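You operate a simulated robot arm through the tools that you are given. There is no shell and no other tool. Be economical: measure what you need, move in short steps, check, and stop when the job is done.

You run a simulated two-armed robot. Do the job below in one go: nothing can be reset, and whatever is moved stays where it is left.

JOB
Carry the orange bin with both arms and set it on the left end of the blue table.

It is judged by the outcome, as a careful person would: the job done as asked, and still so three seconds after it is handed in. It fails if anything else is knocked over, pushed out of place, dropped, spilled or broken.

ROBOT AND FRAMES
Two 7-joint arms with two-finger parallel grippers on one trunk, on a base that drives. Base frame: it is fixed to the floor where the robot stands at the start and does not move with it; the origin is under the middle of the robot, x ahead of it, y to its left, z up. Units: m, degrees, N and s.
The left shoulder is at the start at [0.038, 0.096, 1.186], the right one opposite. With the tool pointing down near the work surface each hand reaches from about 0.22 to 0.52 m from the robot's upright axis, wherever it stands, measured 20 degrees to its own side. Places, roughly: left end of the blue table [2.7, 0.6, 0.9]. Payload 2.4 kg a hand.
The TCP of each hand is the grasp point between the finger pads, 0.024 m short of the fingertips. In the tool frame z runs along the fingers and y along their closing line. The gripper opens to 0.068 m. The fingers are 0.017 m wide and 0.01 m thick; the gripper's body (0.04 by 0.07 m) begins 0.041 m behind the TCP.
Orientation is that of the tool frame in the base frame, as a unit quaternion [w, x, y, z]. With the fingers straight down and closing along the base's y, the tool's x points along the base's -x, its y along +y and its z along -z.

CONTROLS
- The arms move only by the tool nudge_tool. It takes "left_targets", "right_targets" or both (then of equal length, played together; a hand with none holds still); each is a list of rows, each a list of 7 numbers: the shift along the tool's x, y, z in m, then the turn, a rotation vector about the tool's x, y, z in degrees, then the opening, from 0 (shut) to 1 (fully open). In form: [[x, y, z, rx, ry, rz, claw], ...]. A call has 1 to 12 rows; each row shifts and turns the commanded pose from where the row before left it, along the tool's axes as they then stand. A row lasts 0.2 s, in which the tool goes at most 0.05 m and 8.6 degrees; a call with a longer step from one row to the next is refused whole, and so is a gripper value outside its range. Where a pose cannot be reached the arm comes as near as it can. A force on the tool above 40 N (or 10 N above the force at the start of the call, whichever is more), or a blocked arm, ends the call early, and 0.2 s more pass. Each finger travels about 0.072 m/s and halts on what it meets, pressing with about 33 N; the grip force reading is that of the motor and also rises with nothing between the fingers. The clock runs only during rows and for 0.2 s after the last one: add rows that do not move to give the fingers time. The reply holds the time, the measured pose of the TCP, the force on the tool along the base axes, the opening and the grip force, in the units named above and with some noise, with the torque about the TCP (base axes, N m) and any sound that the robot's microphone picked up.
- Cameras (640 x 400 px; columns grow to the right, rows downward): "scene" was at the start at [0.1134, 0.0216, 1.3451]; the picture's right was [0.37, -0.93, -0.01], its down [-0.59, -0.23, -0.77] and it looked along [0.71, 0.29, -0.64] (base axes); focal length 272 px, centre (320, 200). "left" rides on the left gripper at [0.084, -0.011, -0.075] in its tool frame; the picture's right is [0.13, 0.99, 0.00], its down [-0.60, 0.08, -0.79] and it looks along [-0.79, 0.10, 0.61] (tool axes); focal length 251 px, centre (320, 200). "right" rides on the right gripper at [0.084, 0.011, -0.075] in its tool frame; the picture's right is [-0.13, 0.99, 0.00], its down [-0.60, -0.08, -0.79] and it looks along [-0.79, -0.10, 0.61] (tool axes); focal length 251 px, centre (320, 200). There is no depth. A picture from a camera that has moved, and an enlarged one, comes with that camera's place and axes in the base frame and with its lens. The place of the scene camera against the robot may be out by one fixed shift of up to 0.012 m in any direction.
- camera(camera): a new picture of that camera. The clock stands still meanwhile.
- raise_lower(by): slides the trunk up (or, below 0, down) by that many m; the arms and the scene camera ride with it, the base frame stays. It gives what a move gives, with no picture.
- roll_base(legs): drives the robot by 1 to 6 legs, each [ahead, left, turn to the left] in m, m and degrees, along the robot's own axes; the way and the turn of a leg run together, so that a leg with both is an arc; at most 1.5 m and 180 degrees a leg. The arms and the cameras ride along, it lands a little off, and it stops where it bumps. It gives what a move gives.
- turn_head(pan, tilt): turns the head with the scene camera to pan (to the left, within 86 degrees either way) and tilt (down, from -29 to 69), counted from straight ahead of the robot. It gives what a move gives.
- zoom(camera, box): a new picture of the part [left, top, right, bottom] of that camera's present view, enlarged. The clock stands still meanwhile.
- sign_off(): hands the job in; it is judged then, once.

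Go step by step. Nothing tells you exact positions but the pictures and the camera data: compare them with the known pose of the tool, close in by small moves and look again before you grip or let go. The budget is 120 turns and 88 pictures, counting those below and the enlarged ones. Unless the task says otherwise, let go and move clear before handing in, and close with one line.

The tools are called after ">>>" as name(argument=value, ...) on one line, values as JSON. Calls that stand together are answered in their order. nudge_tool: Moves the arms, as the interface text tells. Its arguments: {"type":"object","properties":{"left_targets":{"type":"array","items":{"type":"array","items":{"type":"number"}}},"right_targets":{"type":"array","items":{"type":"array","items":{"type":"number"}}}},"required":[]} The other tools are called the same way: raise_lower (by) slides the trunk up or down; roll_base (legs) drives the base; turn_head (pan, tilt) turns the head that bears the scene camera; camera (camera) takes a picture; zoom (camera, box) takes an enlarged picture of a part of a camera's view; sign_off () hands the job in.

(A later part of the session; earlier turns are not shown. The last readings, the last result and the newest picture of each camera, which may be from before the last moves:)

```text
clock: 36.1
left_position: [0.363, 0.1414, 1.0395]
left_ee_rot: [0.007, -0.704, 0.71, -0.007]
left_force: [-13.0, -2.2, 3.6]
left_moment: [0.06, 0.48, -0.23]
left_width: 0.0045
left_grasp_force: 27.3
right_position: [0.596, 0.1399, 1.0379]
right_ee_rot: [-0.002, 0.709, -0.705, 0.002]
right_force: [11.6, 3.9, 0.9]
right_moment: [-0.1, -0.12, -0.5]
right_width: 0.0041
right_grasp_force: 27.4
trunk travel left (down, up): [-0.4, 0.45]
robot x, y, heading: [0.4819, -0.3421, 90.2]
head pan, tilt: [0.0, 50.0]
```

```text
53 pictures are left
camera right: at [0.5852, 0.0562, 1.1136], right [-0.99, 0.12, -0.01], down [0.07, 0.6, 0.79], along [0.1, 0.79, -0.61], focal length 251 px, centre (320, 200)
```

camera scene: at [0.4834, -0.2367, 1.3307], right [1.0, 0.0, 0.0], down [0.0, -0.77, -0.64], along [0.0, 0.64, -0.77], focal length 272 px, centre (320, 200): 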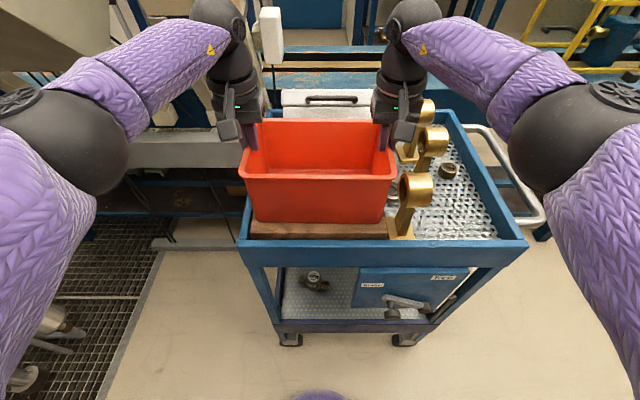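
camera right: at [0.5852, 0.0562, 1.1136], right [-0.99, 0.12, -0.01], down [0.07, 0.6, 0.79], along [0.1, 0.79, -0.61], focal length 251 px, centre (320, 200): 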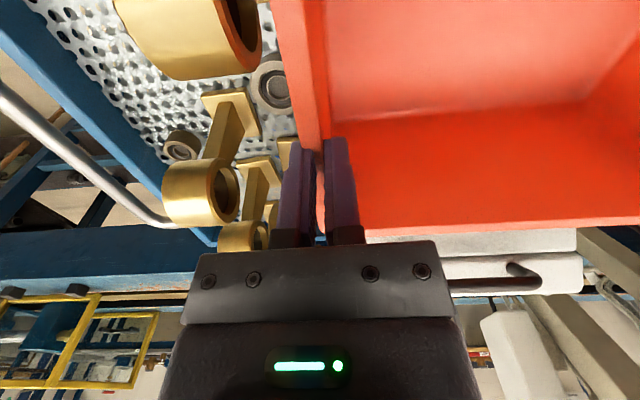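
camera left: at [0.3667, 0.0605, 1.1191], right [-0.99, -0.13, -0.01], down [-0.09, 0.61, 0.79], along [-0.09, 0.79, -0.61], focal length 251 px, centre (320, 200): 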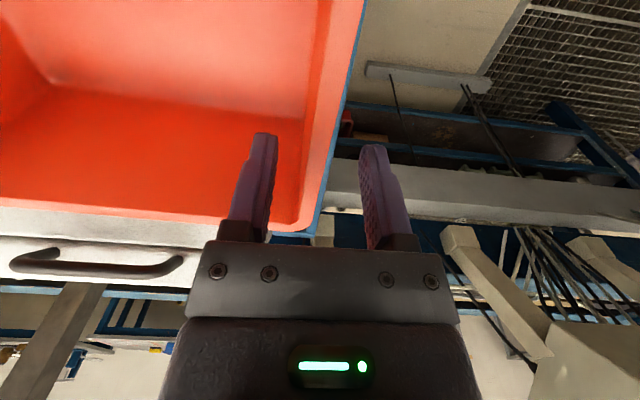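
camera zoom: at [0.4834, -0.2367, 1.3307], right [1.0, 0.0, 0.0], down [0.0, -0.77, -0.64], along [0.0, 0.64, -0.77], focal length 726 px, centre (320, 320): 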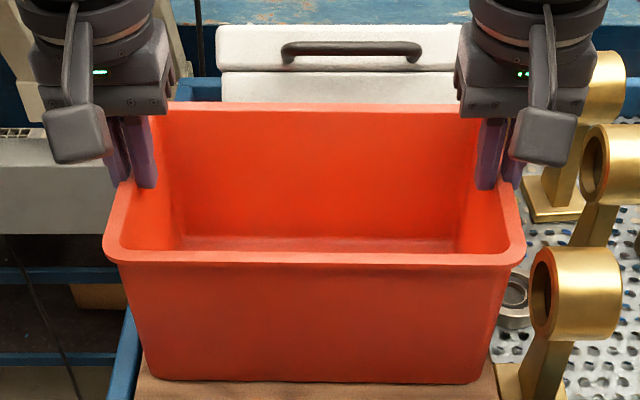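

The bin didn't rise; the fingertips slid up along the walls because only their ends held. I'll open slightly, go deeper so the full pads engage, and grip again.

>>> nudge_tool(left_targets=[[0, 0, 0, 0, 0, 0, 0.4], [0, 0, 0, 0, 0, 0, 0.4], [0, 0, 0.02, 0, 0, 0, 0.4], [0, 0, 0.02, 0, 0, 0, 0.4], [0, 0, 0.011, 0, 0, 0, 0.4], [0, 0, 0, 0, 0, 0, 0.4]], right_targets=[[0, 0, 0, 0, 0, 0, 0.4], [0, 0, 0, 0, 0, 0, 0.4], [0, 0, 0.02, 0, 0, 0, 0.4], [0, 0, 0.02, 0, 0, 0, 0.4], [0, 0, 0.011, 0, 0, 0, 0.4], [0, 0, 0, 0, 0, 0, 0.4]])

>>> zoom(camera="scene", box=[200, 80, 440, 230])

>>> zoom(camera="right", box=[160, 50, 480, 250])

>>> zoom(camera="left", box=[160, 50, 480, 250])

```text
clock: 37.5
left_position: [0.364, 0.1407, 0.9871]
left_ee_rot: [0.008, -0.704, 0.71, -0.008]
left_force: [-0.2, 0.1, -0.6]
left_moment: [0.0, 0.0, -0.03]
left_width: 0.0272
left_grasp_force: 0.1
right_position: [0.5973, 0.1418, 0.986]
right_ee_rot: [-0.002, 0.71, -0.704, 0.001]
right_force: [-0.4, -0.4, 0.3]
right_moment: [0.0, 0.04, -0.01]
right_width: 0.0272
right_grasp_force: 0.0
trunk travel left (down, up): [-0.4, 0.45]
robot x, y, heading: [0.4811, -0.3417, 90.3]
head pan, tilt: [0.0, 50.0]
```

```text
2.67 times, centred on (320, 155) of scene
camera zoom: at [0.4833, -0.2366, 1.3306], right [1.0, 0.0, 0.0], down [0.0, -0.77, -0.64], along [0.0, 0.64, -0.77], focal length 726 px, centre (320, 320)
```

zoom: 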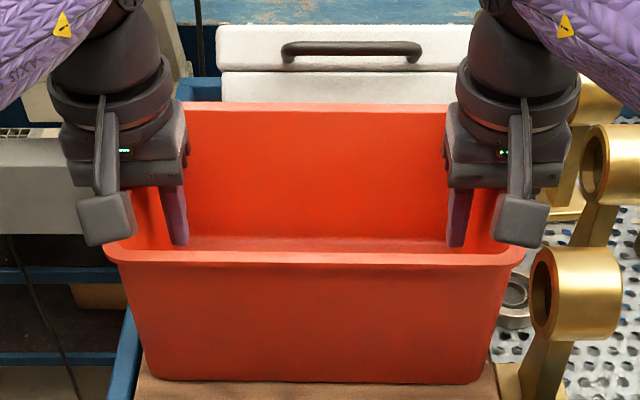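

```text
2.00 times, centred on (320, 150) of right
camera zoom: at [0.5853, 0.0567, 1.0618], right [-0.99, 0.12, 0.0], down [0.07, 0.6, 0.79], along [0.1, 0.79, -0.61], focal length 503 px, centre (320, 300)
```

zoom: 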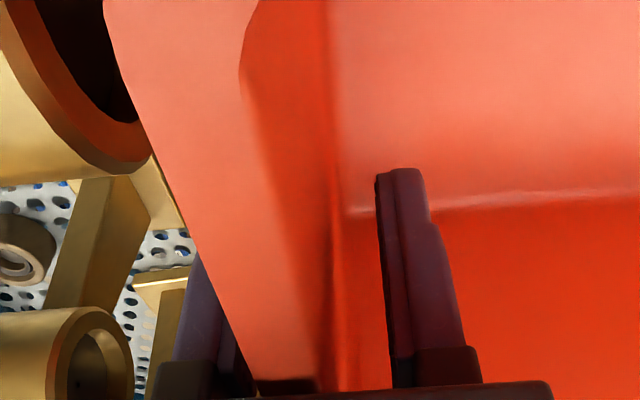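

```text
2.00 times, centred on (320, 150) of left
camera zoom: at [0.3727, 0.0576, 1.0633], right [-0.99, -0.12, -0.02], down [-0.09, 0.61, 0.79], along [-0.08, 0.79, -0.61], focal length 503 px, centre (320, 300)
```

zoom: 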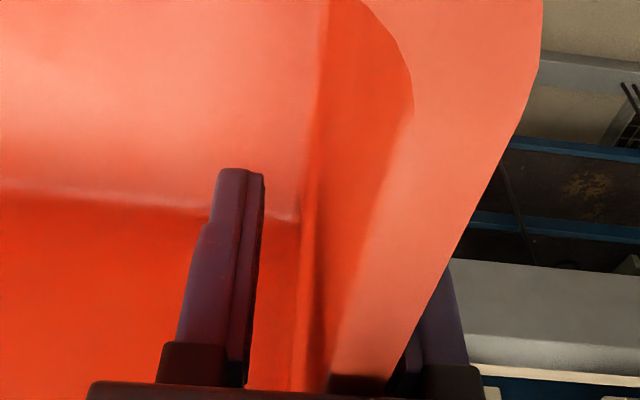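

The fingers are deep on both walls and clear of the rings. I'm gripping again.

>>> nudge_tool(left_targets=[[0, 0, 0, 0, 0, 0, 0.2], [0, 0, 0, 0, 0, 0, 0], [0, 0, 0, 0, 0, 0, 0], [0, 0, 0, 0, 0, 0, 0], [0, 0, 0, 0, 0, 0, 0]], right_targets=[[0, 0, 0, 0, 0, 0, 0.2], [0, 0, 0, 0, 0, 0, 0], [0, 0, 0, 0, 0, 0, 0], [0, 0, 0, 0, 0, 0, 0], [0, 0, 0, 0, 0, 0, 0]])

>>> nudge_tool(left_targets=[[0, 0, -0.005, 0, 0, 0, 0], [0, 0, -0.005, 0, 0, 0, 0]], right_targets=[[0, 0, -0.005, 0, 0, 0, 0], [0, 0, -0.005, 0, 0, 0, 0]])

>>> zoom(camera="scene", box=[200, 80, 440, 230])

```text
clock: 38.7
left_position: [0.363, 0.1413, 0.9877]
left_ee_rot: [0.007, -0.704, 0.71, -0.008]
left_force: [-22.0, -1.1, -0.5]
left_moment: [0.17, 1.43, -0.17]
left_width: 0.0057
left_grasp_force: 28.4
right_position: [0.598, 0.1408, 0.9869]
right_ee_rot: [-0.003, 0.709, -0.705, 0.002]
right_force: [20.4, 1.9, 6.9]
right_moment: [-0.36, 0.88, -0.49]
right_width: 0.0052
right_grasp_force: 27.7
trunk travel left (down, up): [-0.4, 0.45]
robot x, y, heading: [0.4807, -0.3407, 90.1]
head pan, tilt: [0.0, 50.0]
```

```text
clock: 39.3
left_position: [0.3631, 0.1422, 0.9969]
left_ee_rot: [0.006, -0.704, 0.71, -0.008]
left_force: [-24.3, -2.4, -12.4]
left_moment: [0.35, 1.43, -0.2]
left_width: 0.0056
left_grasp_force: 28.4
right_position: [0.5993, 0.1411, 0.996]
right_ee_rot: [-0.003, 0.709, -0.705, 0.002]
right_force: [24.0, 3.1, 7.9]
right_moment: [-0.3, 0.86, -0.47]
right_width: 0.0057
right_grasp_force: 28.2
trunk travel left (down, up): [-0.4, 0.45]
robot x, y, heading: [0.4877, -0.3454, 89.9]
head pan, tilt: [0.0, 50.0]
```

```text
2.67 times, centred on (320, 155) of scene
camera zoom: at [0.4834, -0.2363, 1.3305], right [1.0, 0.0, 0.0], down [0.0, -0.77, -0.64], along [0.0, 0.64, -0.77], focal length 726 px, centre (320, 320)
```

zoom: 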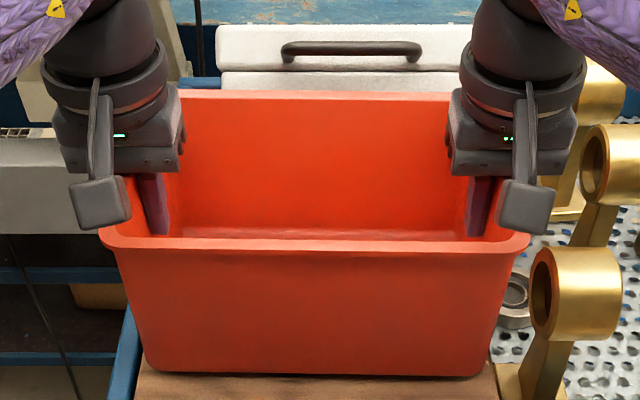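

The bin has lifted about 1 cm. I'll ease the inward squeeze slightly and keep lifting.

>>> nudge_tool(left_targets=[[0, 0.003, 0, 0, 0, 0, 0], [0, 0, -0.01, 0, 0, 0, 0], [0, 0, -0.01, 0, 0, 0, 0], [0, 0, -0.01, 0, 0, 0, 0]], right_targets=[[0, -0.003, 0, 0, 0, 0, 0], [0, 0, -0.01, 0, 0, 0, 0], [0, 0, -0.01, 0, 0, 0, 0], [0, 0, -0.01, 0, 0, 0, 0]])

>>> zoom(camera="scene", box=[200, 80, 440, 230])

```text
clock: 40.3
left_position: [0.3625, 0.1428, 1.0272]
left_ee_rot: [0.011, -0.701, 0.713, -0.01]
left_force: [33.9, -3.2, -4.3]
left_moment: [0.1, 1.55, -0.24]
left_width: 0.0057
left_grasp_force: 28.9
right_position: [0.5981, 0.1409, 1.0279]
right_ee_rot: [0.0, 0.712, -0.702, -0.001]
right_force: [-33.9, 2.9, -1.6]
right_moment: [-0.1, -1.27, -0.51]
right_width: 0.0055
right_grasp_force: 28.6
trunk travel left (down, up): [-0.4, 0.45]
robot x, y, heading: [0.4803, -0.3408, 89.9]
head pan, tilt: [0.0, 50.0]
```

```text
2.67 times, centred on (320, 155) of scene
camera zoom: at [0.4834, -0.2364, 1.3305], right [1.0, 0.0, 0.0], down [0.0, -0.77, -0.64], along [0.0, 0.64, -0.77], focal length 726 px, centre (320, 320)
```

zoom: 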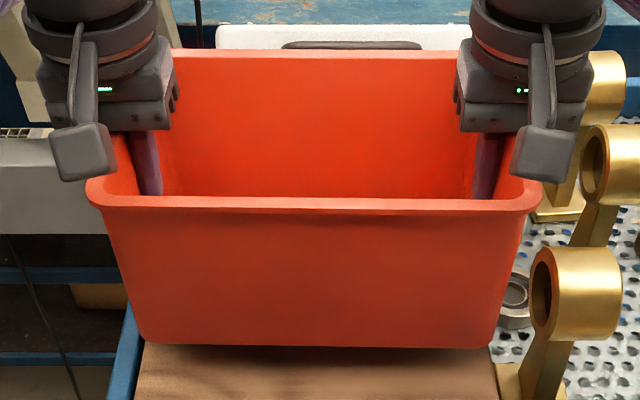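

The bin is held level and clear of the board. I'll ease the tension and then raise the trunk by 0.2 m to clear the brass fittings.

>>> nudge_tool(left_targets=[[0, -0.0017, 0, 0, 0, 0, 0], [0, 0, 0, 0, 0, 0, 0]], right_targets=[[0, 0.0017, 0, 0, 0, 0, 0], [0, 0, 0, 0, 0, 0, 0]])

>>> raise_lower(by=0.1)

>>> camera(camera="scene")

```text
clock: 41.0
left_position: [0.3634, 0.1425, 1.0271]
left_ee_rot: [0.009, -0.701, 0.713, -0.009]
left_force: [4.6, -2.5, -3.8]
left_moment: [0.64, 1.53, -0.14]
left_width: 0.0055
left_grasp_force: 28.6
right_position: [0.5979, 0.1402, 1.0284]
right_ee_rot: [-0.001, 0.711, -0.703, 0.001]
right_force: [-4.9, 2.9, -1.3]
right_moment: [-0.6, -1.1, -0.54]
right_width: 0.005
right_grasp_force: 28.2
trunk travel left (down, up): [-0.4, 0.45]
robot x, y, heading: [0.4845, -0.3429, 90.2]
head pan, tilt: [0.0, 50.0]
stopped in row 2 (left hand): the force on the tool passed its limit at 45 N (the readings are from after the stop); the commanded pose is now the measured one
```

```text
clock: 42.4
left_position: [0.3622, 0.1423, 1.1283]
left_ee_rot: [0.009, -0.702, 0.712, -0.01]
left_force: [5.5, -2.3, -3.4]
left_moment: [-0.13, 1.55, -0.18]
left_width: 0.0054
left_grasp_force: 28.0
right_position: [0.5972, 0.1407, 1.1284]
right_ee_rot: [-0.001, 0.711, -0.703, -0.001]
right_force: [-6.6, 3.0, -0.3]
right_moment: [0.15, -1.13, -0.5]
right_width: 0.0055
right_grasp_force: 27.9
trunk travel left (down, up): [-0.5, 0.35]
robot x, y, heading: [0.4828, -0.3409, 90.4]
head pan, tilt: [0.0, 50.0]
```

```text
47 pictures are left
camera scene: at [0.4833, -0.2472, 1.431], right [1.0, 0.0, 0.0], down [0.0, -0.77, -0.64], along [0.0, 0.64, -0.77], focal length 272 px, centre (320, 200)
```

scene: 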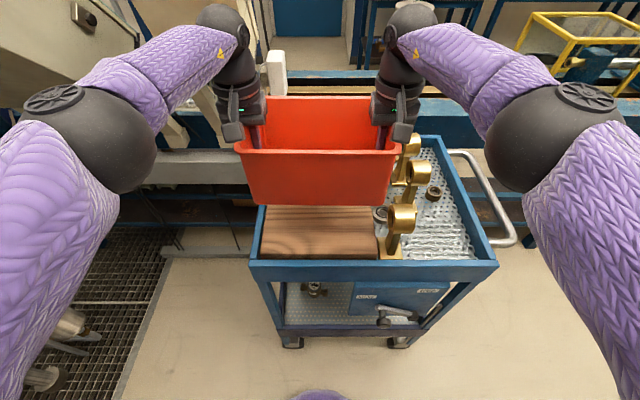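

The bin is up and held level. I'll raise it another 0.1 m and back out of the trolley.

>>> raise_lower(by=0.1)

>>> roll_base(legs=[[-0.1, 0, 0], [-0.1, 0, 0]])

>>> turn_head(pan=-60, tilt=25)

>>> camera(camera="scene")

```text
clock: 43.7
left_position: [0.3624, 0.1427, 1.2264]
left_ee_rot: [0.009, -0.703, 0.712, -0.009]
left_force: [10.2, -2.4, -3.8]
left_moment: [-0.23, 1.54, -0.21]
left_width: 0.0055
left_grasp_force: 29.0
right_position: [0.5972, 0.141, 1.2283]
right_ee_rot: [-0.002, 0.712, -0.703, 0.0]
right_force: [-8.9, 3.2, 0.3]
right_moment: [0.2, -1.09, -0.49]
right_width: 0.0056
right_grasp_force: 28.4
trunk travel left (down, up): [-0.6, 0.25]
robot x, y, heading: [0.485, -0.3431, 90.0]
head pan, tilt: [0.0, 50.0]
```

```text
clock: 45.6
left_position: [0.3633, -0.0559, 1.2274]
left_ee_rot: [0.009, -0.701, 0.713, -0.01]
left_force: [11.0, -3.5, -3.5]
left_moment: [0.19, 1.49, -0.16]
left_width: 0.0055
left_grasp_force: 28.7
right_position: [0.5991, -0.0596, 1.2292]
right_ee_rot: [-0.001, 0.71, -0.704, 0.001]
right_force: [-10.3, 2.4, -0.4]
right_moment: [-0.19, -1.11, -0.47]
right_width: 0.0056
right_grasp_force: 28.5
trunk travel left (down, up): [-0.6, 0.25]
robot x, y, heading: [0.4799, -0.5387, 90.0]
head pan, tilt: [0.0, 50.0]
```

```text
clock: 46.9
left_position: [0.3644, -0.0565, 1.2286]
left_ee_rot: [0.009, -0.701, 0.713, -0.009]
left_force: [5.0, -2.5, -4.1]
left_moment: [-0.08, 1.52, -0.14]
left_width: 0.0051
left_grasp_force: 28.4
right_position: [0.599, -0.0582, 1.2298]
right_ee_rot: [-0.001, 0.71, -0.704, 0.0]
right_force: [-4.8, 1.9, -0.5]
right_moment: [0.14, -1.12, -0.52]
right_width: 0.0055
right_grasp_force: 28.4
trunk travel left (down, up): [-0.6, 0.25]
robot x, y, heading: [0.483, -0.5385, 89.8]
head pan, tilt: [-60.0, 25.0]
```

```text
46 pictures are left
camera scene: at [0.5632, -0.4833, 1.5688], right [0.5, -0.87, 0.0], down [-0.37, -0.21, -0.91], along [0.79, 0.45, -0.42], focal length 272 px, centre (320, 200)
```

scene: 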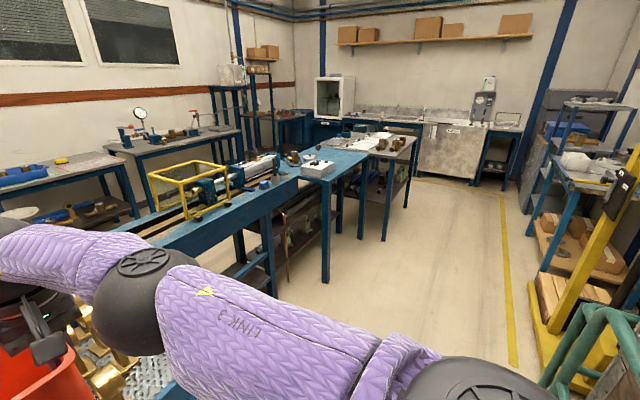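

I can see the blue table better from here; I'll zoom in.

>>> zoom(camera="scene", box=[230, 110, 438, 240])

```text
3.08 times, centred on (334, 175) of scene
camera zoom: at [0.5632, -0.4833, 1.5688], right [0.5, -0.87, 0.0], down [-0.37, -0.21, -0.91], along [0.79, 0.45, -0.42], focal length 838 px, centre (277, 277)
```

zoom: 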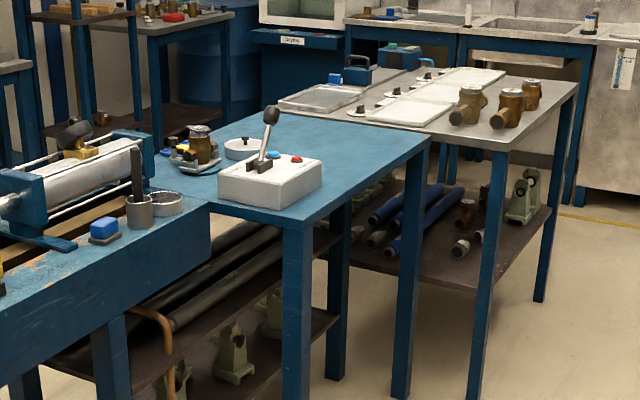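

The blue table top is at z≈0.875, covering x 2.14–3.0 and y 0.35–1.0. A control box sits at about (2.3, 0.53) and a dish near (2.6, 0.81), so the free spot around (2.7, 0.52) matches the place I was given. I'll sidestep along the aisle.

>>> roll_base(legs=[[0, -0.6, 0], [0, -0.6, 0]])

>>> camera(camera="scene")

```text
clock: 53.2
left_position: [1.559, -0.0681, 1.2273]
left_ee_rot: [0.009, -0.694, 0.719, -0.009]
left_force: [5.6, -3.2, -3.7]
left_moment: [0.06, 1.55, -0.15]
left_width: 0.0053
left_grasp_force: 28.6
right_position: [1.7924, -0.0755, 1.2278]
right_ee_rot: [0.0, -0.704, 0.711, 0.0]
right_force: [-4.2, 3.5, -1.0]
right_moment: [-0.06, -1.09, -0.5]
right_width: 0.0054
right_grasp_force: 28.1
trunk travel left (down, up): [-0.6, 0.25]
robot x, y, heading: [1.6692, -0.5528, 88.7]
head pan, tilt: [-60.0, 25.0]
```

```text
44 pictures are left
camera scene: at [1.7494, -0.4993, 1.5688], right [0.48, -0.88, 0.0], down [-0.37, -0.2, -0.91], along [0.79, 0.44, -0.42], focal length 272 px, centre (320, 200)
```

scene: 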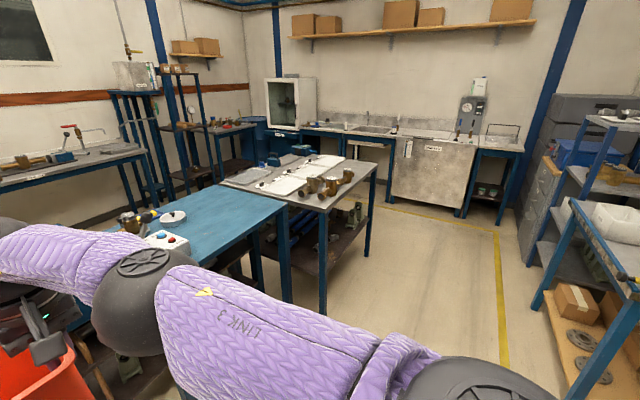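

I'll continue to x≈2.63 with a small heading correction. The grey-topped table sticks out near x 2.96, y 0.17, so I'll stay a little left of 2.7 for base clearance.

>>> roll_base(legs=[[0, 0, 1.3], [0, -0.96, 0]])

>>> turn_head(pan=0, tilt=35)

>>> camera(camera="scene")

>>> turn_head(pan=-40, tilt=50)

>>> camera(camera="scene")

```text
clock: 58.5
left_position: [2.5022, -0.0679, 1.2279]
left_ee_rot: [0.01, -0.703, 0.711, -0.009]
left_force: [3.4, -2.8, -3.2]
left_moment: [0.1, 1.49, -0.18]
left_width: 0.0055
left_grasp_force: 28.5
right_position: [2.7379, -0.0709, 1.2287]
right_ee_rot: [-0.001, 0.712, -0.702, 0.0]
right_force: [-5.2, 2.3, -0.7]
right_moment: [-0.04, -1.12, -0.47]
right_width: 0.0056
right_grasp_force: 28.8
trunk travel left (down, up): [-0.6, 0.25]
robot x, y, heading: [2.6237, -0.5544, 90.2]
head pan, tilt: [-60.0, 25.0]
```

```text
clock: 59.8
left_position: [2.5034, -0.0687, 1.2274]
left_ee_rot: [0.009, -0.702, 0.712, -0.01]
left_force: [4.4, -2.8, -3.1]
left_moment: [-0.09, 1.49, -0.15]
left_width: 0.0052
left_grasp_force: 27.9
right_position: [2.7376, -0.0695, 1.2278]
right_ee_rot: [-0.001, 0.712, -0.702, 0.0]
right_force: [-3.7, 3.3, -0.8]
right_moment: [0.08, -1.17, -0.45]
right_width: 0.0057
right_grasp_force: 27.8
trunk travel left (down, up): [-0.6, 0.25]
robot x, y, heading: [2.6256, -0.5537, 90.0]
head pan, tilt: [0.0, 35.0]
```

```text
43 pictures are left
camera scene: at [2.6245, -0.4533, 1.553], right [1.0, 0.0, 0.0], down [0.0, -0.57, -0.82], along [0.0, 0.82, -0.57], focal length 272 px, centre (320, 200)
```

scene: 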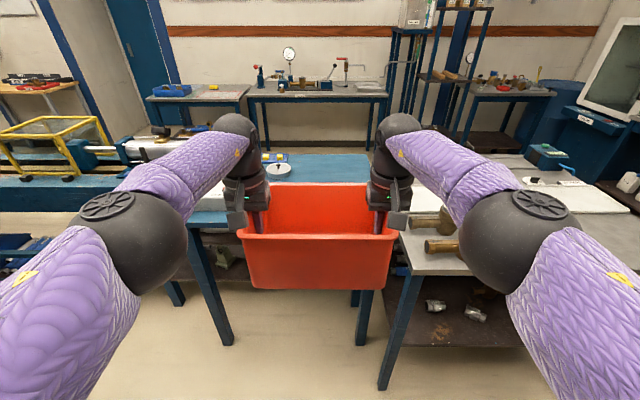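

```text
clock: 60.9
left_position: [2.5034, -0.067, 1.2263]
left_ee_rot: [0.009, -0.702, 0.712, -0.009]
left_force: [2.9, -3.4, -3.5]
left_moment: [-0.19, 1.55, -0.15]
left_width: 0.0053
left_grasp_force: 27.8
right_position: [2.7377, -0.0695, 1.2277]
right_ee_rot: [-0.001, 0.712, -0.702, 0.001]
right_force: [-3.9, 2.5, -0.2]
right_moment: [0.19, -1.13, -0.43]
right_width: 0.0055
right_grasp_force: 28.1
trunk travel left (down, up): [-0.6, 0.25]
robot x, y, heading: [2.6273, -0.5538, 90.3]
head pan, tilt: [-40.0, 50.0]
```

```text
42 pictures are left
camera scene: at [2.6739, -0.4821, 1.5313], right [0.77, -0.64, 0.0], down [-0.49, -0.59, -0.64], along [0.41, 0.49, -0.77], focal length 272 px, centre (320, 200)
```

scene: 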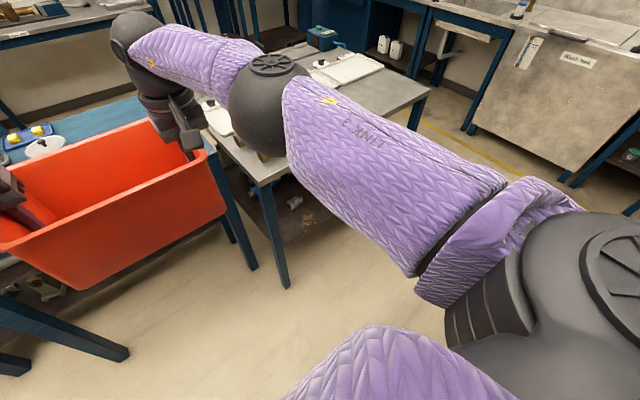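

The bin travels well. To keep my elbows high above the jars on the grey table, I'll lower the bin with the arms instead of only the trunk, testing this in free air first.

>>> nudge_tool(left_targets=[[0, 0, 0.01, 0, 0, 0, 0], [0, 0, 0.01, 0, 0, 0, 0], [0, 0, 0.01, 0, 0, 0, 0], [0, 0, 0.01, 0, 0, 0, 0], [0, 0, 0.01, 0, 0, 0, 0]], right_targets=[[0, 0, 0.01, 0, 0, 0, 0], [0, 0, 0.01, 0, 0, 0, 0], [0, 0, 0.01, 0, 0, 0, 0], [0, 0, 0.01, 0, 0, 0, 0], [0, 0, 0.01, 0, 0, 0, 0]])

>>> turn_head(pan=0, tilt=40)

>>> camera(camera="scene")

```text
clock: 62.1
left_position: [2.5037, -0.0695, 1.1781]
left_ee_rot: [0.008, -0.703, 0.711, -0.01]
left_force: [-11.9, -2.5, -5.1]
left_moment: [-0.11, 1.43, -0.1]
left_width: 0.0052
left_grasp_force: 27.7
right_position: [2.7394, -0.0696, 1.1778]
right_ee_rot: [-0.002, 0.711, -0.703, 0.001]
right_force: [10.9, 3.2, 0.6]
right_moment: [0.1, -0.9, -0.48]
right_width: 0.0051
right_grasp_force: 28.6
trunk travel left (down, up): [-0.6, 0.25]
robot x, y, heading: [2.6217, -0.5533, 90.1]
head pan, tilt: [-40.0, 50.0]
```

```text
clock: 63.2
left_position: [2.5034, -0.0694, 1.1778]
left_ee_rot: [0.009, -0.703, 0.711, -0.008]
left_force: [-26.3, -2.0, -4.2]
left_moment: [0.14, 1.27, -0.12]
left_width: 0.0051
left_grasp_force: 28.5
right_position: [2.738, -0.07, 1.1793]
right_ee_rot: [-0.002, 0.711, -0.703, 0.0]
right_force: [26.6, 2.4, 1.5]
right_moment: [-0.12, -0.78, -0.5]
right_width: 0.0052
right_grasp_force: 28.0
trunk travel left (down, up): [-0.6, 0.25]
robot x, y, heading: [2.622, -0.5524, 90.0]
head pan, tilt: [0.0, 40.0]
```

```text
41 pictures are left
camera scene: at [2.6245, -0.4563, 1.5455], right [1.0, 0.0, 0.0], down [0.0, -0.64, -0.77], along [0.0, 0.77, -0.64], focal length 272 px, centre (320, 200)
```

scene: 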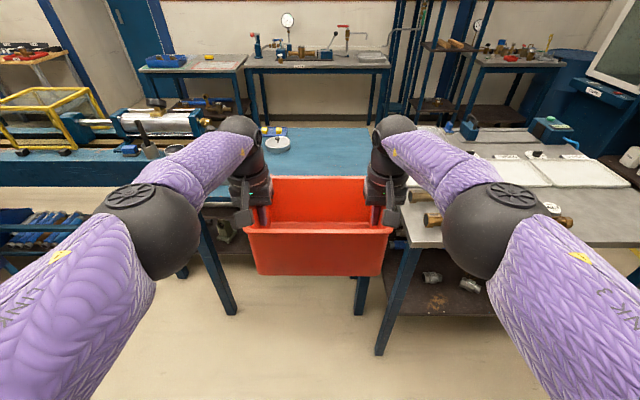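

The bin lowers well. I'll ease the squeeze and lower another 0.04 m by arm, then approach the table.

>>> nudge_tool(left_targets=[[0, 0.001, 0, 0, 0, 0, 0], [0, 0, 0.01, 0, 0, 0, 0], [0, 0, 0.01, 0, 0, 0, 0], [0, 0, 0.01, 0, 0, 0, 0], [0, 0, 0.01, 0, 0, 0, 0]], right_targets=[[0, -0.001, 0, 0, 0, 0, 0], [0, 0, 0.01, 0, 0, 0, 0], [0, 0, 0.01, 0, 0, 0, 0], [0, 0, 0.01, 0, 0, 0, 0], [0, 0, 0.01, 0, 0, 0, 0]])

>>> roll_base(legs=[[0.3, 0.02, 0]])

>>> turn_head(pan=0, tilt=50)

>>> camera(camera="scene")

>>> turn_head(pan=-35, tilt=60)

>>> camera(camera="scene")

```text
clock: 64.4
left_position: [2.5026, -0.0753, 1.1391]
left_ee_rot: [0.011, -0.701, 0.713, -0.01]
left_force: [-6.4, -0.2, 11.0]
left_moment: [0.23, -1.61, 0.18]
left_width: 0.0057
left_grasp_force: 28.8
left hand out of reach, approached as far as the arm can: row 2
right_position: [2.7389, -0.0734, 1.1487]
right_ee_rot: [0.0, 0.712, -0.703, 0.0]
right_force: [5.8, 1.6, -15.8]
right_moment: [-0.16, -1.63, -0.38]
right_width: 0.0073
right_grasp_force: 29.4
right hand out of reach, approached as far as the arm can: row 4
trunk travel left (down, up): [-0.6, 0.25]
robot x, y, heading: [2.6239, -0.5536, 90.2]
head pan, tilt: [0.0, 40.0]
```

```text
clock: 66.4
left_position: [2.4815, 0.2197, 1.1383]
left_ee_rot: [0.009, -0.702, 0.712, -0.011]
left_force: [16.2, 0.2, 12.8]
left_moment: [-0.09, -1.51, 0.2]
left_width: 0.0058
left_grasp_force: 28.6
right_position: [2.7169, 0.2229, 1.1491]
right_ee_rot: [-0.001, 0.712, -0.702, -0.001]
right_force: [-17.0, 1.2, -16.9]
right_moment: [0.17, -1.67, -0.36]
right_width: 0.0073
right_grasp_force: 30.1
trunk travel left (down, up): [-0.6, 0.25]
robot x, y, heading: [2.5997, -0.2577, 90.3]
head pan, tilt: [0.0, 40.0]
```

```text
clock: 67.1
left_position: [2.4813, 0.219, 1.1392]
left_ee_rot: [0.009, -0.702, 0.712, -0.01]
left_force: [1.3, -1.4, 11.5]
left_moment: [0.0, -1.59, 0.18]
left_width: 0.0058
left_grasp_force: 28.8
right_position: [2.7164, 0.2214, 1.149]
right_ee_rot: [0.0, 0.712, -0.702, 0.0]
right_force: [-1.2, 1.5, -15.6]
right_moment: [0.02, -1.64, -0.37]
right_width: 0.007
right_grasp_force: 29.5
trunk travel left (down, up): [-0.6, 0.25]
robot x, y, heading: [2.6033, -0.258, 90.5]
head pan, tilt: [0.0, 50.0]
```

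```text
40 pictures are left
camera scene: at [2.6031, -0.1701, 1.5314], right [1.0, 0.0, 0.0], down [0.0, -0.77, -0.64], along [0.0, 0.64, -0.77], focal length 272 px, centre (320, 200)
```

scene: 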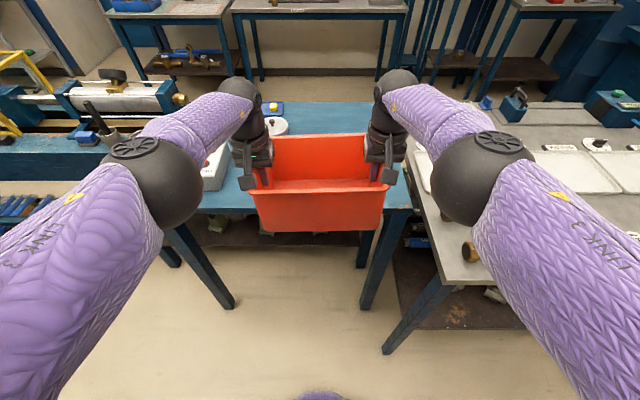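

```text
clock: 68.1
left_position: [2.4815, 0.2201, 1.1383]
left_ee_rot: [0.01, -0.701, 0.713, -0.01]
left_force: [2.1, -0.3, 11.9]
left_moment: [0.49, -1.55, 0.25]
left_width: 0.0056
left_grasp_force: 28.5
right_position: [2.7166, 0.2224, 1.1494]
right_ee_rot: [-0.001, 0.712, -0.702, 0.0]
right_force: [-2.2, 1.2, -16.3]
right_moment: [-0.45, -1.62, -0.38]
right_width: 0.0071
right_grasp_force: 29.4
trunk travel left (down, up): [-0.6, 0.25]
robot x, y, heading: [2.6012, -0.2604, 90.1]
head pan, tilt: [-35.0, 60.0]
```

```text
39 pictures are left
camera scene: at [2.6414, -0.1923, 1.5188], right [0.82, -0.57, 0.0], down [-0.49, -0.71, -0.5], along [0.29, 0.41, -0.87], focal length 272 px, centre (320, 200)
```

scene: 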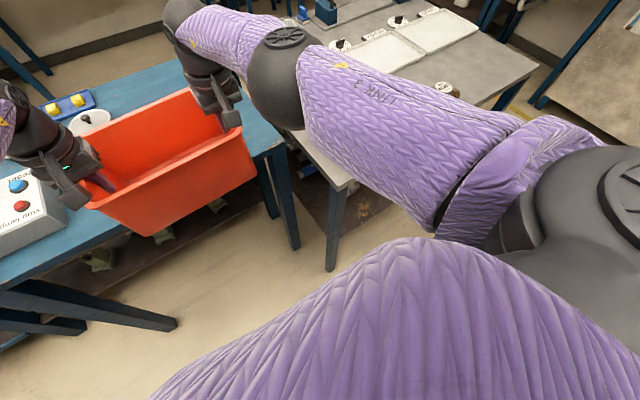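

The arms reached their limit, leaving the left hand 1 cm lower than the right. I'll level the bin and leave the rest of the lowering to the trunk.

>>> nudge_tool(left_targets=[[0, 0, -0.005, 0, 0, 0, 0], [0, 0, -0.004, 0, 0, 0, 0], [0, 0, 0, 0, 0, 0, 0]], right_targets=[[0, 0, 0, 0, 0, 0, 0], [0, 0, 0, 0, 0, 0, 0], [0, 0, 0, 0, 0, 0, 0]])

```text
clock: 68.9
left_position: [2.4816, 0.2173, 1.1464]
left_ee_rot: [0.01, -0.702, 0.712, -0.01]
left_force: [6.2, 0.2, -2.7]
left_moment: [0.19, 1.42, 0.32]
left_width: 0.0054
left_grasp_force: 28.0
right_position: [2.7173, 0.2222, 1.1496]
right_ee_rot: [-0.001, 0.712, -0.702, -0.001]
right_force: [-5.9, -0.4, -2.5]
right_moment: [-0.19, -1.31, -0.39]
right_width: 0.0053
right_grasp_force: 28.3
trunk travel left (down, up): [-0.6, 0.25]
robot x, y, heading: [2.6054, -0.2611, 90.3]
head pan, tilt: [-35.0, 60.0]
```

The bin is level with balanced load. I'll move ahead over the table in two steps.

>>> roll_base(legs=[[0.15, 0, 0], [0.1, 0, 0]])

>>> camera(camera="scene")

>>> turn_head(pan=0, tilt=55)

>>> camera(camera="scene")

>>> turn_head(pan=35, tilt=50)

>>> camera(camera="scene")

```text
clock: 71.1
left_position: [2.4812, 0.4712, 1.146]
left_ee_rot: [0.009, -0.702, 0.712, -0.01]
left_force: [7.8, 0.0, -3.7]
left_moment: [-0.15, 1.46, 0.29]
left_width: 0.0053
left_grasp_force: 28.0
right_position: [2.7158, 0.4746, 1.1491]
right_ee_rot: [-0.001, 0.712, -0.702, 0.0]
right_force: [-9.0, 0.1, -1.5]
right_moment: [0.1, -1.23, -0.41]
right_width: 0.0054
right_grasp_force: 28.3
trunk travel left (down, up): [-0.6, 0.25]
robot x, y, heading: [2.6012, -0.0049, 90.4]
head pan, tilt: [-35.0, 60.0]
```

```text
38 pictures are left
camera scene: at [2.6407, 0.0609, 1.5187], right [0.82, -0.57, 0.0], down [-0.49, -0.71, -0.5], along [0.29, 0.41, -0.87], focal length 272 px, centre (320, 200)
```

scene: 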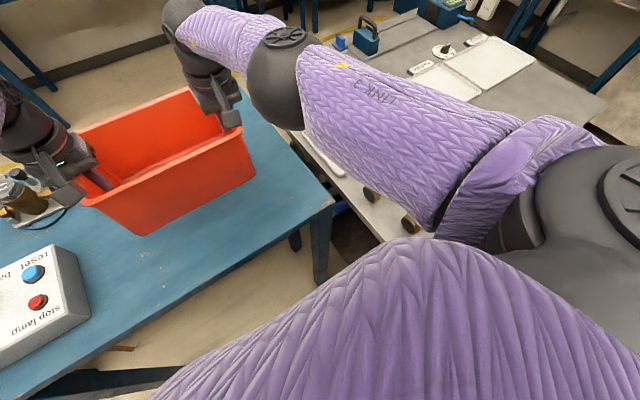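

```text
clock: 72.1
left_position: [2.4803, 0.4685, 1.147]
left_ee_rot: [0.009, -0.702, 0.712, -0.011]
left_force: [3.2, -0.4, -3.3]
left_moment: [0.04, 1.48, 0.3]
left_width: 0.0055
left_grasp_force: 28.5
right_position: [2.7166, 0.4723, 1.1484]
right_ee_rot: [0.0, 0.712, -0.702, -0.001]
right_force: [-3.7, 1.3, -1.2]
right_moment: [0.02, -1.2, -0.43]
right_width: 0.0051
right_grasp_force: 27.9
trunk travel left (down, up): [-0.6, 0.25]
robot x, y, heading: [2.6004, -0.0067, 90.3]
head pan, tilt: [0.0, 55.0]
```

```text
37 pictures are left
camera scene: at [2.6025, 0.0768, 1.5248], right [1.0, 0.0, 0.0], down [0.0, -0.82, -0.57], along [0.0, 0.57, -0.82], focal length 272 px, centre (320, 200)
```

scene: 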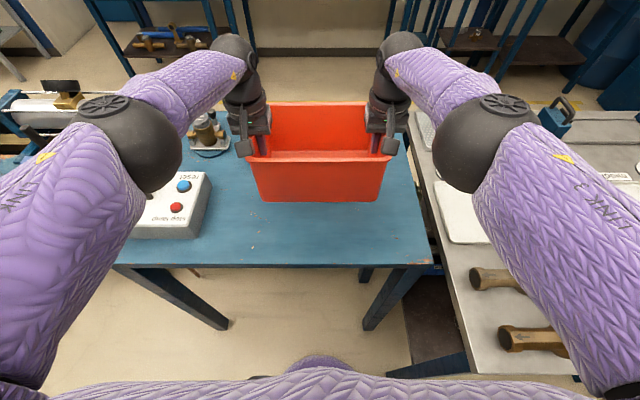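

```text
clock: 73.1
left_position: [2.4808, 0.4696, 1.1481]
left_ee_rot: [0.011, -0.702, 0.712, -0.011]
left_force: [4.4, -0.2, -3.1]
left_moment: [-0.01, 1.45, 0.27]
left_width: 0.0057
left_grasp_force: 28.4
right_position: [2.7158, 0.4729, 1.1487]
right_ee_rot: [-0.001, 0.712, -0.702, 0.0]
right_force: [-4.0, 0.5, -0.9]
right_moment: [0.0, -1.25, -0.42]
right_width: 0.0052
right_grasp_force: 28.6
trunk travel left (down, up): [-0.6, 0.25]
robot x, y, heading: [2.6035, -0.0045, 90.2]
head pan, tilt: [35.0, 50.0]
```

```text
36 pictures are left
camera scene: at [2.5583, 0.0678, 1.5313], right [0.82, 0.58, 0.0], down [0.44, -0.63, -0.64], along [-0.37, 0.53, -0.77], focal length 272 px, centre (320, 200)
```

scene: 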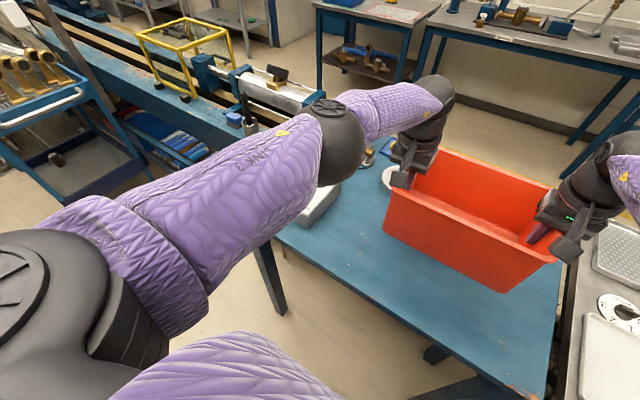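

My first elbow estimate looked too close to the control-box lever. Checking against two views, the elbows are high (z≈1.35) and clear of it. I'll shift the bin closer to the given spot with a small step right and ahead and a slight turn, keeping the base away from the grey table's leg.

>>> roll_base(legs=[[0.02, -0.02, 0], [0, 0, -5]])

>>> turn_head(pan=5, tilt=50)

>>> camera(camera="scene")

```text
clock: 74.4
left_position: [2.5427, 0.4995, 1.1465]
left_ee_rot: [0.009, -0.67, 0.742, -0.01]
left_force: [4.1, -0.7, -3.6]
left_moment: [0.12, 1.48, 0.3]
left_width: 0.0056
left_grasp_force: 28.6
right_position: [2.777, 0.4826, 1.1493]
right_ee_rot: [0.001, -0.681, 0.733, 0.001]
right_force: [-4.0, 1.1, -1.1]
right_moment: [-0.08, -1.19, -0.38]
right_width: 0.0051
right_grasp_force: 28.6
trunk travel left (down, up): [-0.6, 0.25]
robot x, y, heading: [2.6254, 0.0154, 85.0]
head pan, tilt: [35.0, 50.0]
```

```text
clock: 75.4
left_position: [2.5425, 0.4996, 1.1461]
left_ee_rot: [0.01, -0.671, 0.742, -0.01]
left_force: [3.4, -1.4, -3.1]
left_moment: [0.12, 1.47, 0.29]
left_width: 0.0053
left_grasp_force: 28.5
right_position: [2.7764, 0.4826, 1.1483]
right_ee_rot: [0.0, -0.681, 0.733, 0.0]
right_force: [-4.1, 0.5, -1.4]
right_moment: [-0.13, -1.19, -0.4]
right_width: 0.0054
right_grasp_force: 28.4
trunk travel left (down, up): [-0.6, 0.25]
robot x, y, heading: [2.6191, 0.0151, 85.3]
head pan, tilt: [5.0, 50.0]
```

```text
35 pictures are left
camera scene: at [2.6232, 0.1022, 1.5313], right [1.0, 0.0, 0.0], down [0.0, -0.77, -0.64], along [0.0, 0.64, -0.77], focal length 272 px, centre (320, 200)
```

scene: 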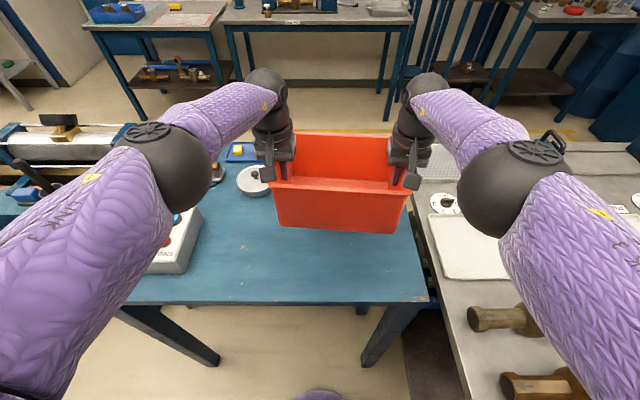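

The bin is over free table: the centre is about (2.66, 0.49), away from the dish, the box and the edges. I'll lower the trunk most of the way.

>>> raise_lower(by=-0.1)

>>> camera(camera="scene")

```text
clock: 76.7
left_position: [2.5429, 0.4988, 1.0475]
left_ee_rot: [0.009, -0.671, 0.742, -0.01]
left_force: [3.1, -1.5, -2.6]
left_moment: [0.22, 1.41, 0.28]
left_width: 0.0055
left_grasp_force: 28.9
right_position: [2.7764, 0.4818, 1.049]
right_ee_rot: [0.001, -0.681, 0.732, 0.0]
right_force: [-3.8, 0.8, -1.1]
right_moment: [-0.23, -1.19, -0.43]
right_width: 0.0051
right_grasp_force: 28.5
trunk travel left (down, up): [-0.5, 0.35]
robot x, y, heading: [2.6201, 0.0135, 85.1]
head pan, tilt: [5.0, 50.0]
```

```text
34 pictures are left
camera scene: at [2.6239, 0.1082, 1.4311], right [1.0, 0.0, 0.0], down [0.0, -0.77, -0.64], along [0.0, 0.64, -0.77], focal length 272 px, centre (320, 200)
```

scene: 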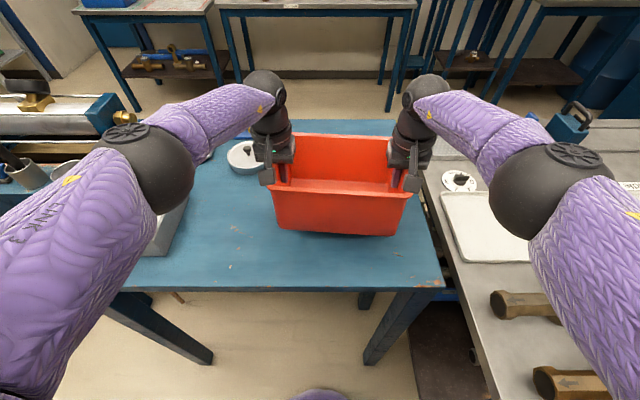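

It's close to the table now. I'll lower in small steps and watch the force.

>>> raise_lower(by=-0.025)

>>> raise_lower(by=-0.008)

>>> zoom(camera="scene", box=[200, 100, 440, 250])

```text
clock: 77.4
left_position: [2.543, 0.4999, 1.0226]
left_ee_rot: [0.01, -0.671, 0.741, -0.011]
left_force: [3.2, -0.2, -3.4]
left_moment: [0.01, 1.45, 0.3]
left_width: 0.0057
left_grasp_force: 28.7
right_position: [2.7772, 0.4814, 1.0251]
right_ee_rot: [0.001, -0.681, 0.732, 0.0]
right_force: [-2.7, 0.7, -0.9]
right_moment: [0.04, -1.21, -0.4]
right_width: 0.0054
right_grasp_force: 28.0
trunk travel left (down, up): [-0.475, 0.375]
robot x, y, heading: [2.6195, 0.0154, 85.1]
head pan, tilt: [5.0, 50.0]
```

```text
clock: 78.0
left_position: [2.5426, 0.4981, 1.0133]
left_ee_rot: [0.009, -0.671, 0.742, -0.011]
left_force: [3.8, -1.3, -2.6]
left_moment: [-0.04, 1.47, 0.3]
left_width: 0.0056
left_grasp_force: 28.2
right_position: [2.777, 0.4806, 1.0155]
right_ee_rot: [0.001, -0.681, 0.732, 0.001]
right_force: [-2.4, -0.3, -1.3]
right_moment: [0.08, -1.22, -0.39]
right_width: 0.0053
right_grasp_force: 27.8
trunk travel left (down, up): [-0.467, 0.383]
robot x, y, heading: [2.622, 0.0156, 85.2]
head pan, tilt: [5.0, 50.0]
```

```text
2.67 times, centred on (320, 175) of scene
camera zoom: at [2.6241, 0.1113, 1.3979], right [1.0, 0.0, 0.0], down [0.0, -0.77, -0.64], along [0.0, 0.64, -0.77], focal length 726 px, centre (320, 267)
```

zoom: 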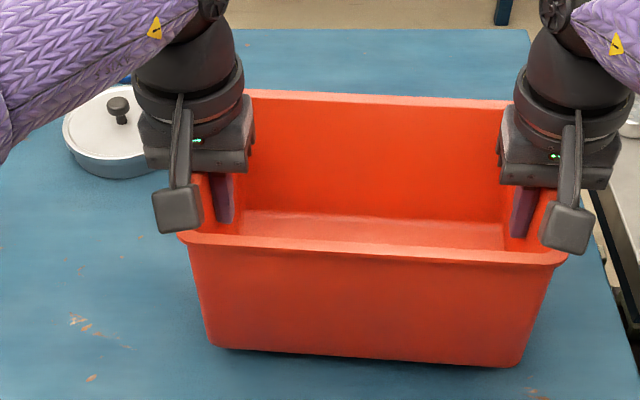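

>>> raise_lower(by=-0.006)

>>> raise_lower(by=-0.004)

```text
clock: 78.5
left_position: [2.5425, 0.4979, 1.0082]
left_ee_rot: [0.009, -0.67, 0.742, -0.01]
left_force: [3.6, -0.7, -2.5]
left_moment: [-0.02, 1.48, 0.3]
left_width: 0.0057
left_grasp_force: 28.3
right_position: [2.7771, 0.4817, 1.0102]
right_ee_rot: [0.001, -0.681, 0.732, 0.0]
right_force: [-3.5, 0.5, -0.9]
right_moment: [0.03, -1.24, -0.41]
right_width: 0.0053
right_grasp_force: 28.2
trunk travel left (down, up): [-0.461, 0.389]
robot x, y, heading: [2.6226, 0.0157, 85.2]
head pan, tilt: [5.0, 50.0]
```

```text
clock: 79.0
left_position: [2.5427, 0.4987, 1.0038]
left_ee_rot: [0.009, -0.67, 0.742, -0.011]
left_force: [3.3, -0.7, -3.2]
left_moment: [0.11, 1.44, 0.3]
left_width: 0.0054
left_grasp_force: 28.7
right_position: [2.7769, 0.4805, 1.0067]
right_ee_rot: [0.001, -0.681, 0.732, 0.001]
right_force: [-3.5, 1.3, -1.5]
right_moment: [-0.1, -1.2, -0.41]
right_width: 0.0057
right_grasp_force: 27.6
trunk travel left (down, up): [-0.457, 0.393]
robot x, y, heading: [2.621, 0.016, 85.2]
head pan, tilt: [5.0, 50.0]
```

No contact yet, so I'll continue in small steps.

>>> raise_lower(by=-0.005)

>>> raise_lower(by=-0.005)

>>> zoom(camera="scene", box=[200, 100, 440, 250])

```text
clock: 79.6
left_position: [2.5427, 0.4999, 0.9983]
left_ee_rot: [0.01, -0.671, 0.742, -0.01]
left_force: [4.1, -0.3, -2.9]
left_moment: [0.18, 1.46, 0.27]
left_width: 0.0055
left_grasp_force: 28.7
right_position: [2.777, 0.4805, 1.0015]
right_ee_rot: [0.0, -0.681, 0.732, 0.001]
right_force: [-3.9, 1.0, -1.4]
right_moment: [-0.16, -1.22, -0.41]
right_width: 0.0051
right_grasp_force: 28.3
trunk travel left (down, up): [-0.452, 0.398]
robot x, y, heading: [2.6237, 0.0173, 85.3]
head pan, tilt: [5.0, 50.0]
```

```text
clock: 80.1
left_position: [2.5428, 0.4987, 0.9936]
left_ee_rot: [0.008, -0.671, 0.741, -0.01]
left_force: [3.6, -0.9, -2.2]
left_moment: [0.25, 1.47, 0.28]
left_width: 0.0055
left_grasp_force: 28.9
right_position: [2.7768, 0.481, 0.9974]
right_ee_rot: [0.001, -0.68, 0.733, 0.001]
right_force: [-3.3, 0.8, -1.0]
right_moment: [-0.19, -1.19, -0.41]
right_width: 0.0053
right_grasp_force: 27.9
trunk travel left (down, up): [-0.447, 0.403]
robot x, y, heading: [2.62, 0.0151, 85.3]
head pan, tilt: [5.0, 50.0]
```

```text
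2.67 times, centred on (320, 175) of scene
camera zoom: at [2.6243, 0.1135, 1.3778], right [1.0, 0.0, 0.0], down [0.0, -0.77, -0.64], along [0.0, 0.64, -0.77], focal length 726 px, centre (320, 267)
```

zoom: 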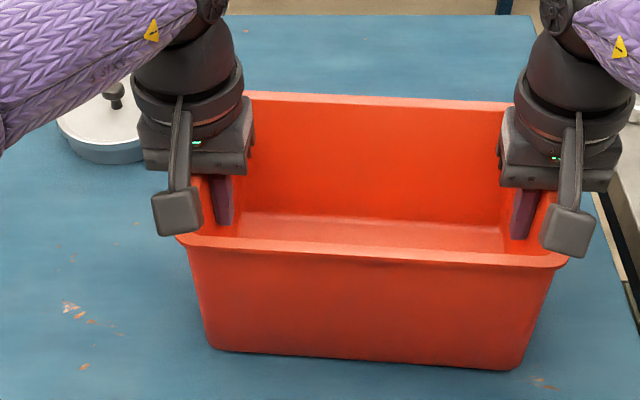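

>>> raise_lower(by=-0.006)

>>> raise_lower(by=-0.006)

```text
clock: 80.7
left_position: [2.5443, 0.4987, 0.9898]
left_ee_rot: [0.012, -0.67, 0.743, -0.009]
left_force: [4.5, 9.0, 20.5]
left_moment: [0.18, 1.59, 0.18]
left_width: 0.0062
left_grasp_force: 28.4
right_position: [2.7777, 0.4796, 0.9918]
right_ee_rot: [0.001, -0.68, 0.733, 0.001]
right_force: [1.7, -1.2, 18.4]
right_moment: [-0.27, -0.27, -0.46]
right_width: 0.005
right_grasp_force: 28.0
trunk travel left (down, up): [-0.441, 0.409]
robot x, y, heading: [2.623, 0.0184, 85.0]
head pan, tilt: [5.0, 50.0]
```

```text
clock: 81.1
left_position: [2.5431, 0.4972, 0.9892]
left_ee_rot: [0.011, -0.669, 0.743, -0.009]
left_force: [0.3, -8.5, 13.8]
left_moment: [-0.03, 1.66, 0.19]
left_width: 0.0058
left_grasp_force: 29.2
right_position: [2.7774, 0.4795, 0.9903]
right_ee_rot: [0.003, -0.68, 0.733, 0.003]
right_force: [-0.1, 0.3, 9.5]
right_moment: [-0.68, -0.14, -0.5]
right_width: 0.005
right_grasp_force: 28.4
trunk travel left (down, up): [-0.438, 0.411]
robot x, y, heading: [2.6201, 0.0119, 85.2]
head pan, tilt: [5.0, 50.0]
stopped: the force on the tool passed its limit at 49 N (the readings are from after the stop); the commanded pose is now the measured one
```

Both hands feel upward force, so the bin is standing on the table. I'll open the grippers slowly and look.

>>> nudge_tool(left_targets=[[0, 0, 0, 0, 0, 0, 0.15], [0, 0, 0, 0, 0, 0, 0.3], [0, 0, 0, 0, 0, 0, 0.4], [0, 0, 0, 0, 0, 0, 0.4]], right_targets=[[0, 0, 0, 0, 0, 0, 0.15], [0, 0, 0, 0, 0, 0, 0.3], [0, 0, 0, 0, 0, 0, 0.4], [0, 0, 0, 0, 0, 0, 0.4]])

>>> zoom(camera="scene", box=[200, 100, 440, 250])

>>> zoom(camera="left", box=[160, 50, 480, 250])

>>> zoom(camera="right", box=[160, 50, 480, 250])

```text
clock: 82.1
left_position: [2.544, 0.4976, 0.9886]
left_ee_rot: [0.013, -0.671, 0.742, -0.008]
left_force: [1.7, -4.2, 22.8]
left_moment: [-0.11, 0.11, 0.01]
left_width: 0.0271
left_grasp_force: 0.1
right_position: [2.7768, 0.4798, 0.9898]
right_ee_rot: [0.001, -0.681, 0.733, 0.003]
right_force: [0.1, -0.2, 1.0]
right_moment: [-0.03, 0.02, -0.02]
right_width: 0.0273
right_grasp_force: 0.1
trunk travel left (down, up): [-0.438, 0.411]
robot x, y, heading: [2.6234, 0.0174, 85.2]
head pan, tilt: [5.0, 50.0]
```

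```text
2.67 times, centred on (320, 175) of scene
camera zoom: at [2.6251, 0.1119, 1.3694], right [1.0, 0.0, 0.0], down [0.0, -0.77, -0.64], along [0.0, 0.64, -0.77], focal length 726 px, centre (320, 267)
```

zoom: 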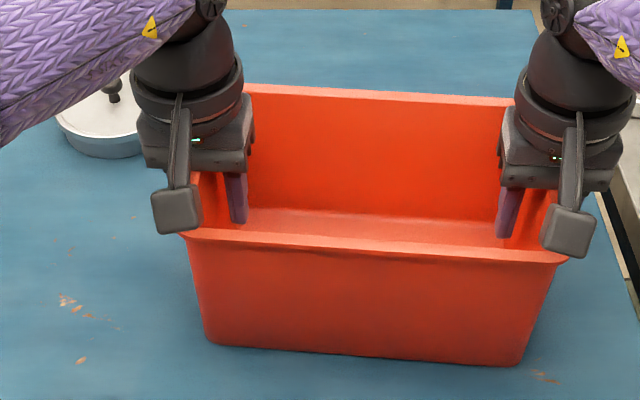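

```text
2.00 times, centred on (320, 150) of left
camera zoom: at [2.5443, 0.4135, 1.0639], right [-1.0, -0.03, -0.03], down [-0.04, 0.61, 0.79], along [0.0, 0.79, -0.61], focal length 503 px, centre (320, 300)
```

zoom: 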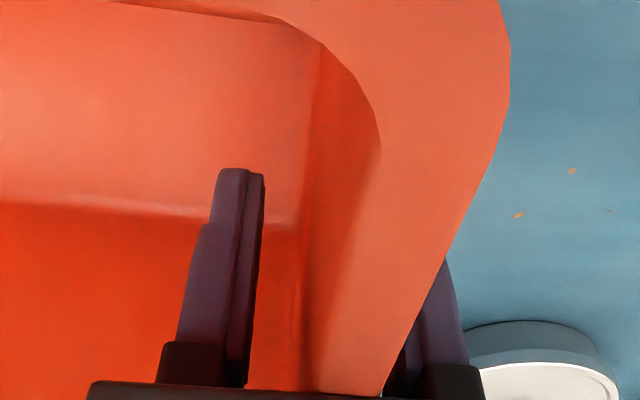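

```text
2.00 times, centred on (320, 150) of right
camera zoom: at [2.7599, 0.3962, 1.0639], right [-0.98, 0.2, 0.0], down [0.12, 0.59, 0.8], along [0.16, 0.78, -0.6], focal length 503 px, centre (320, 300)
```

zoom: 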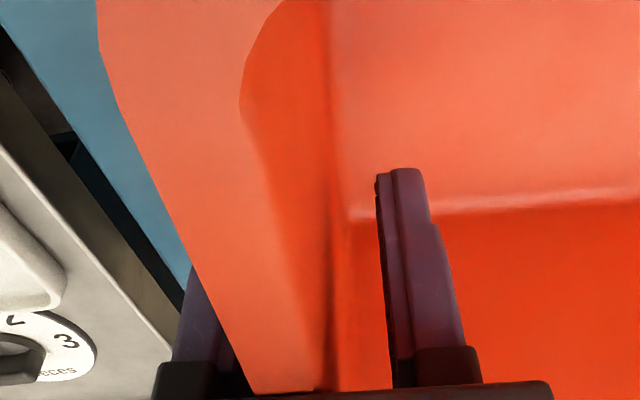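

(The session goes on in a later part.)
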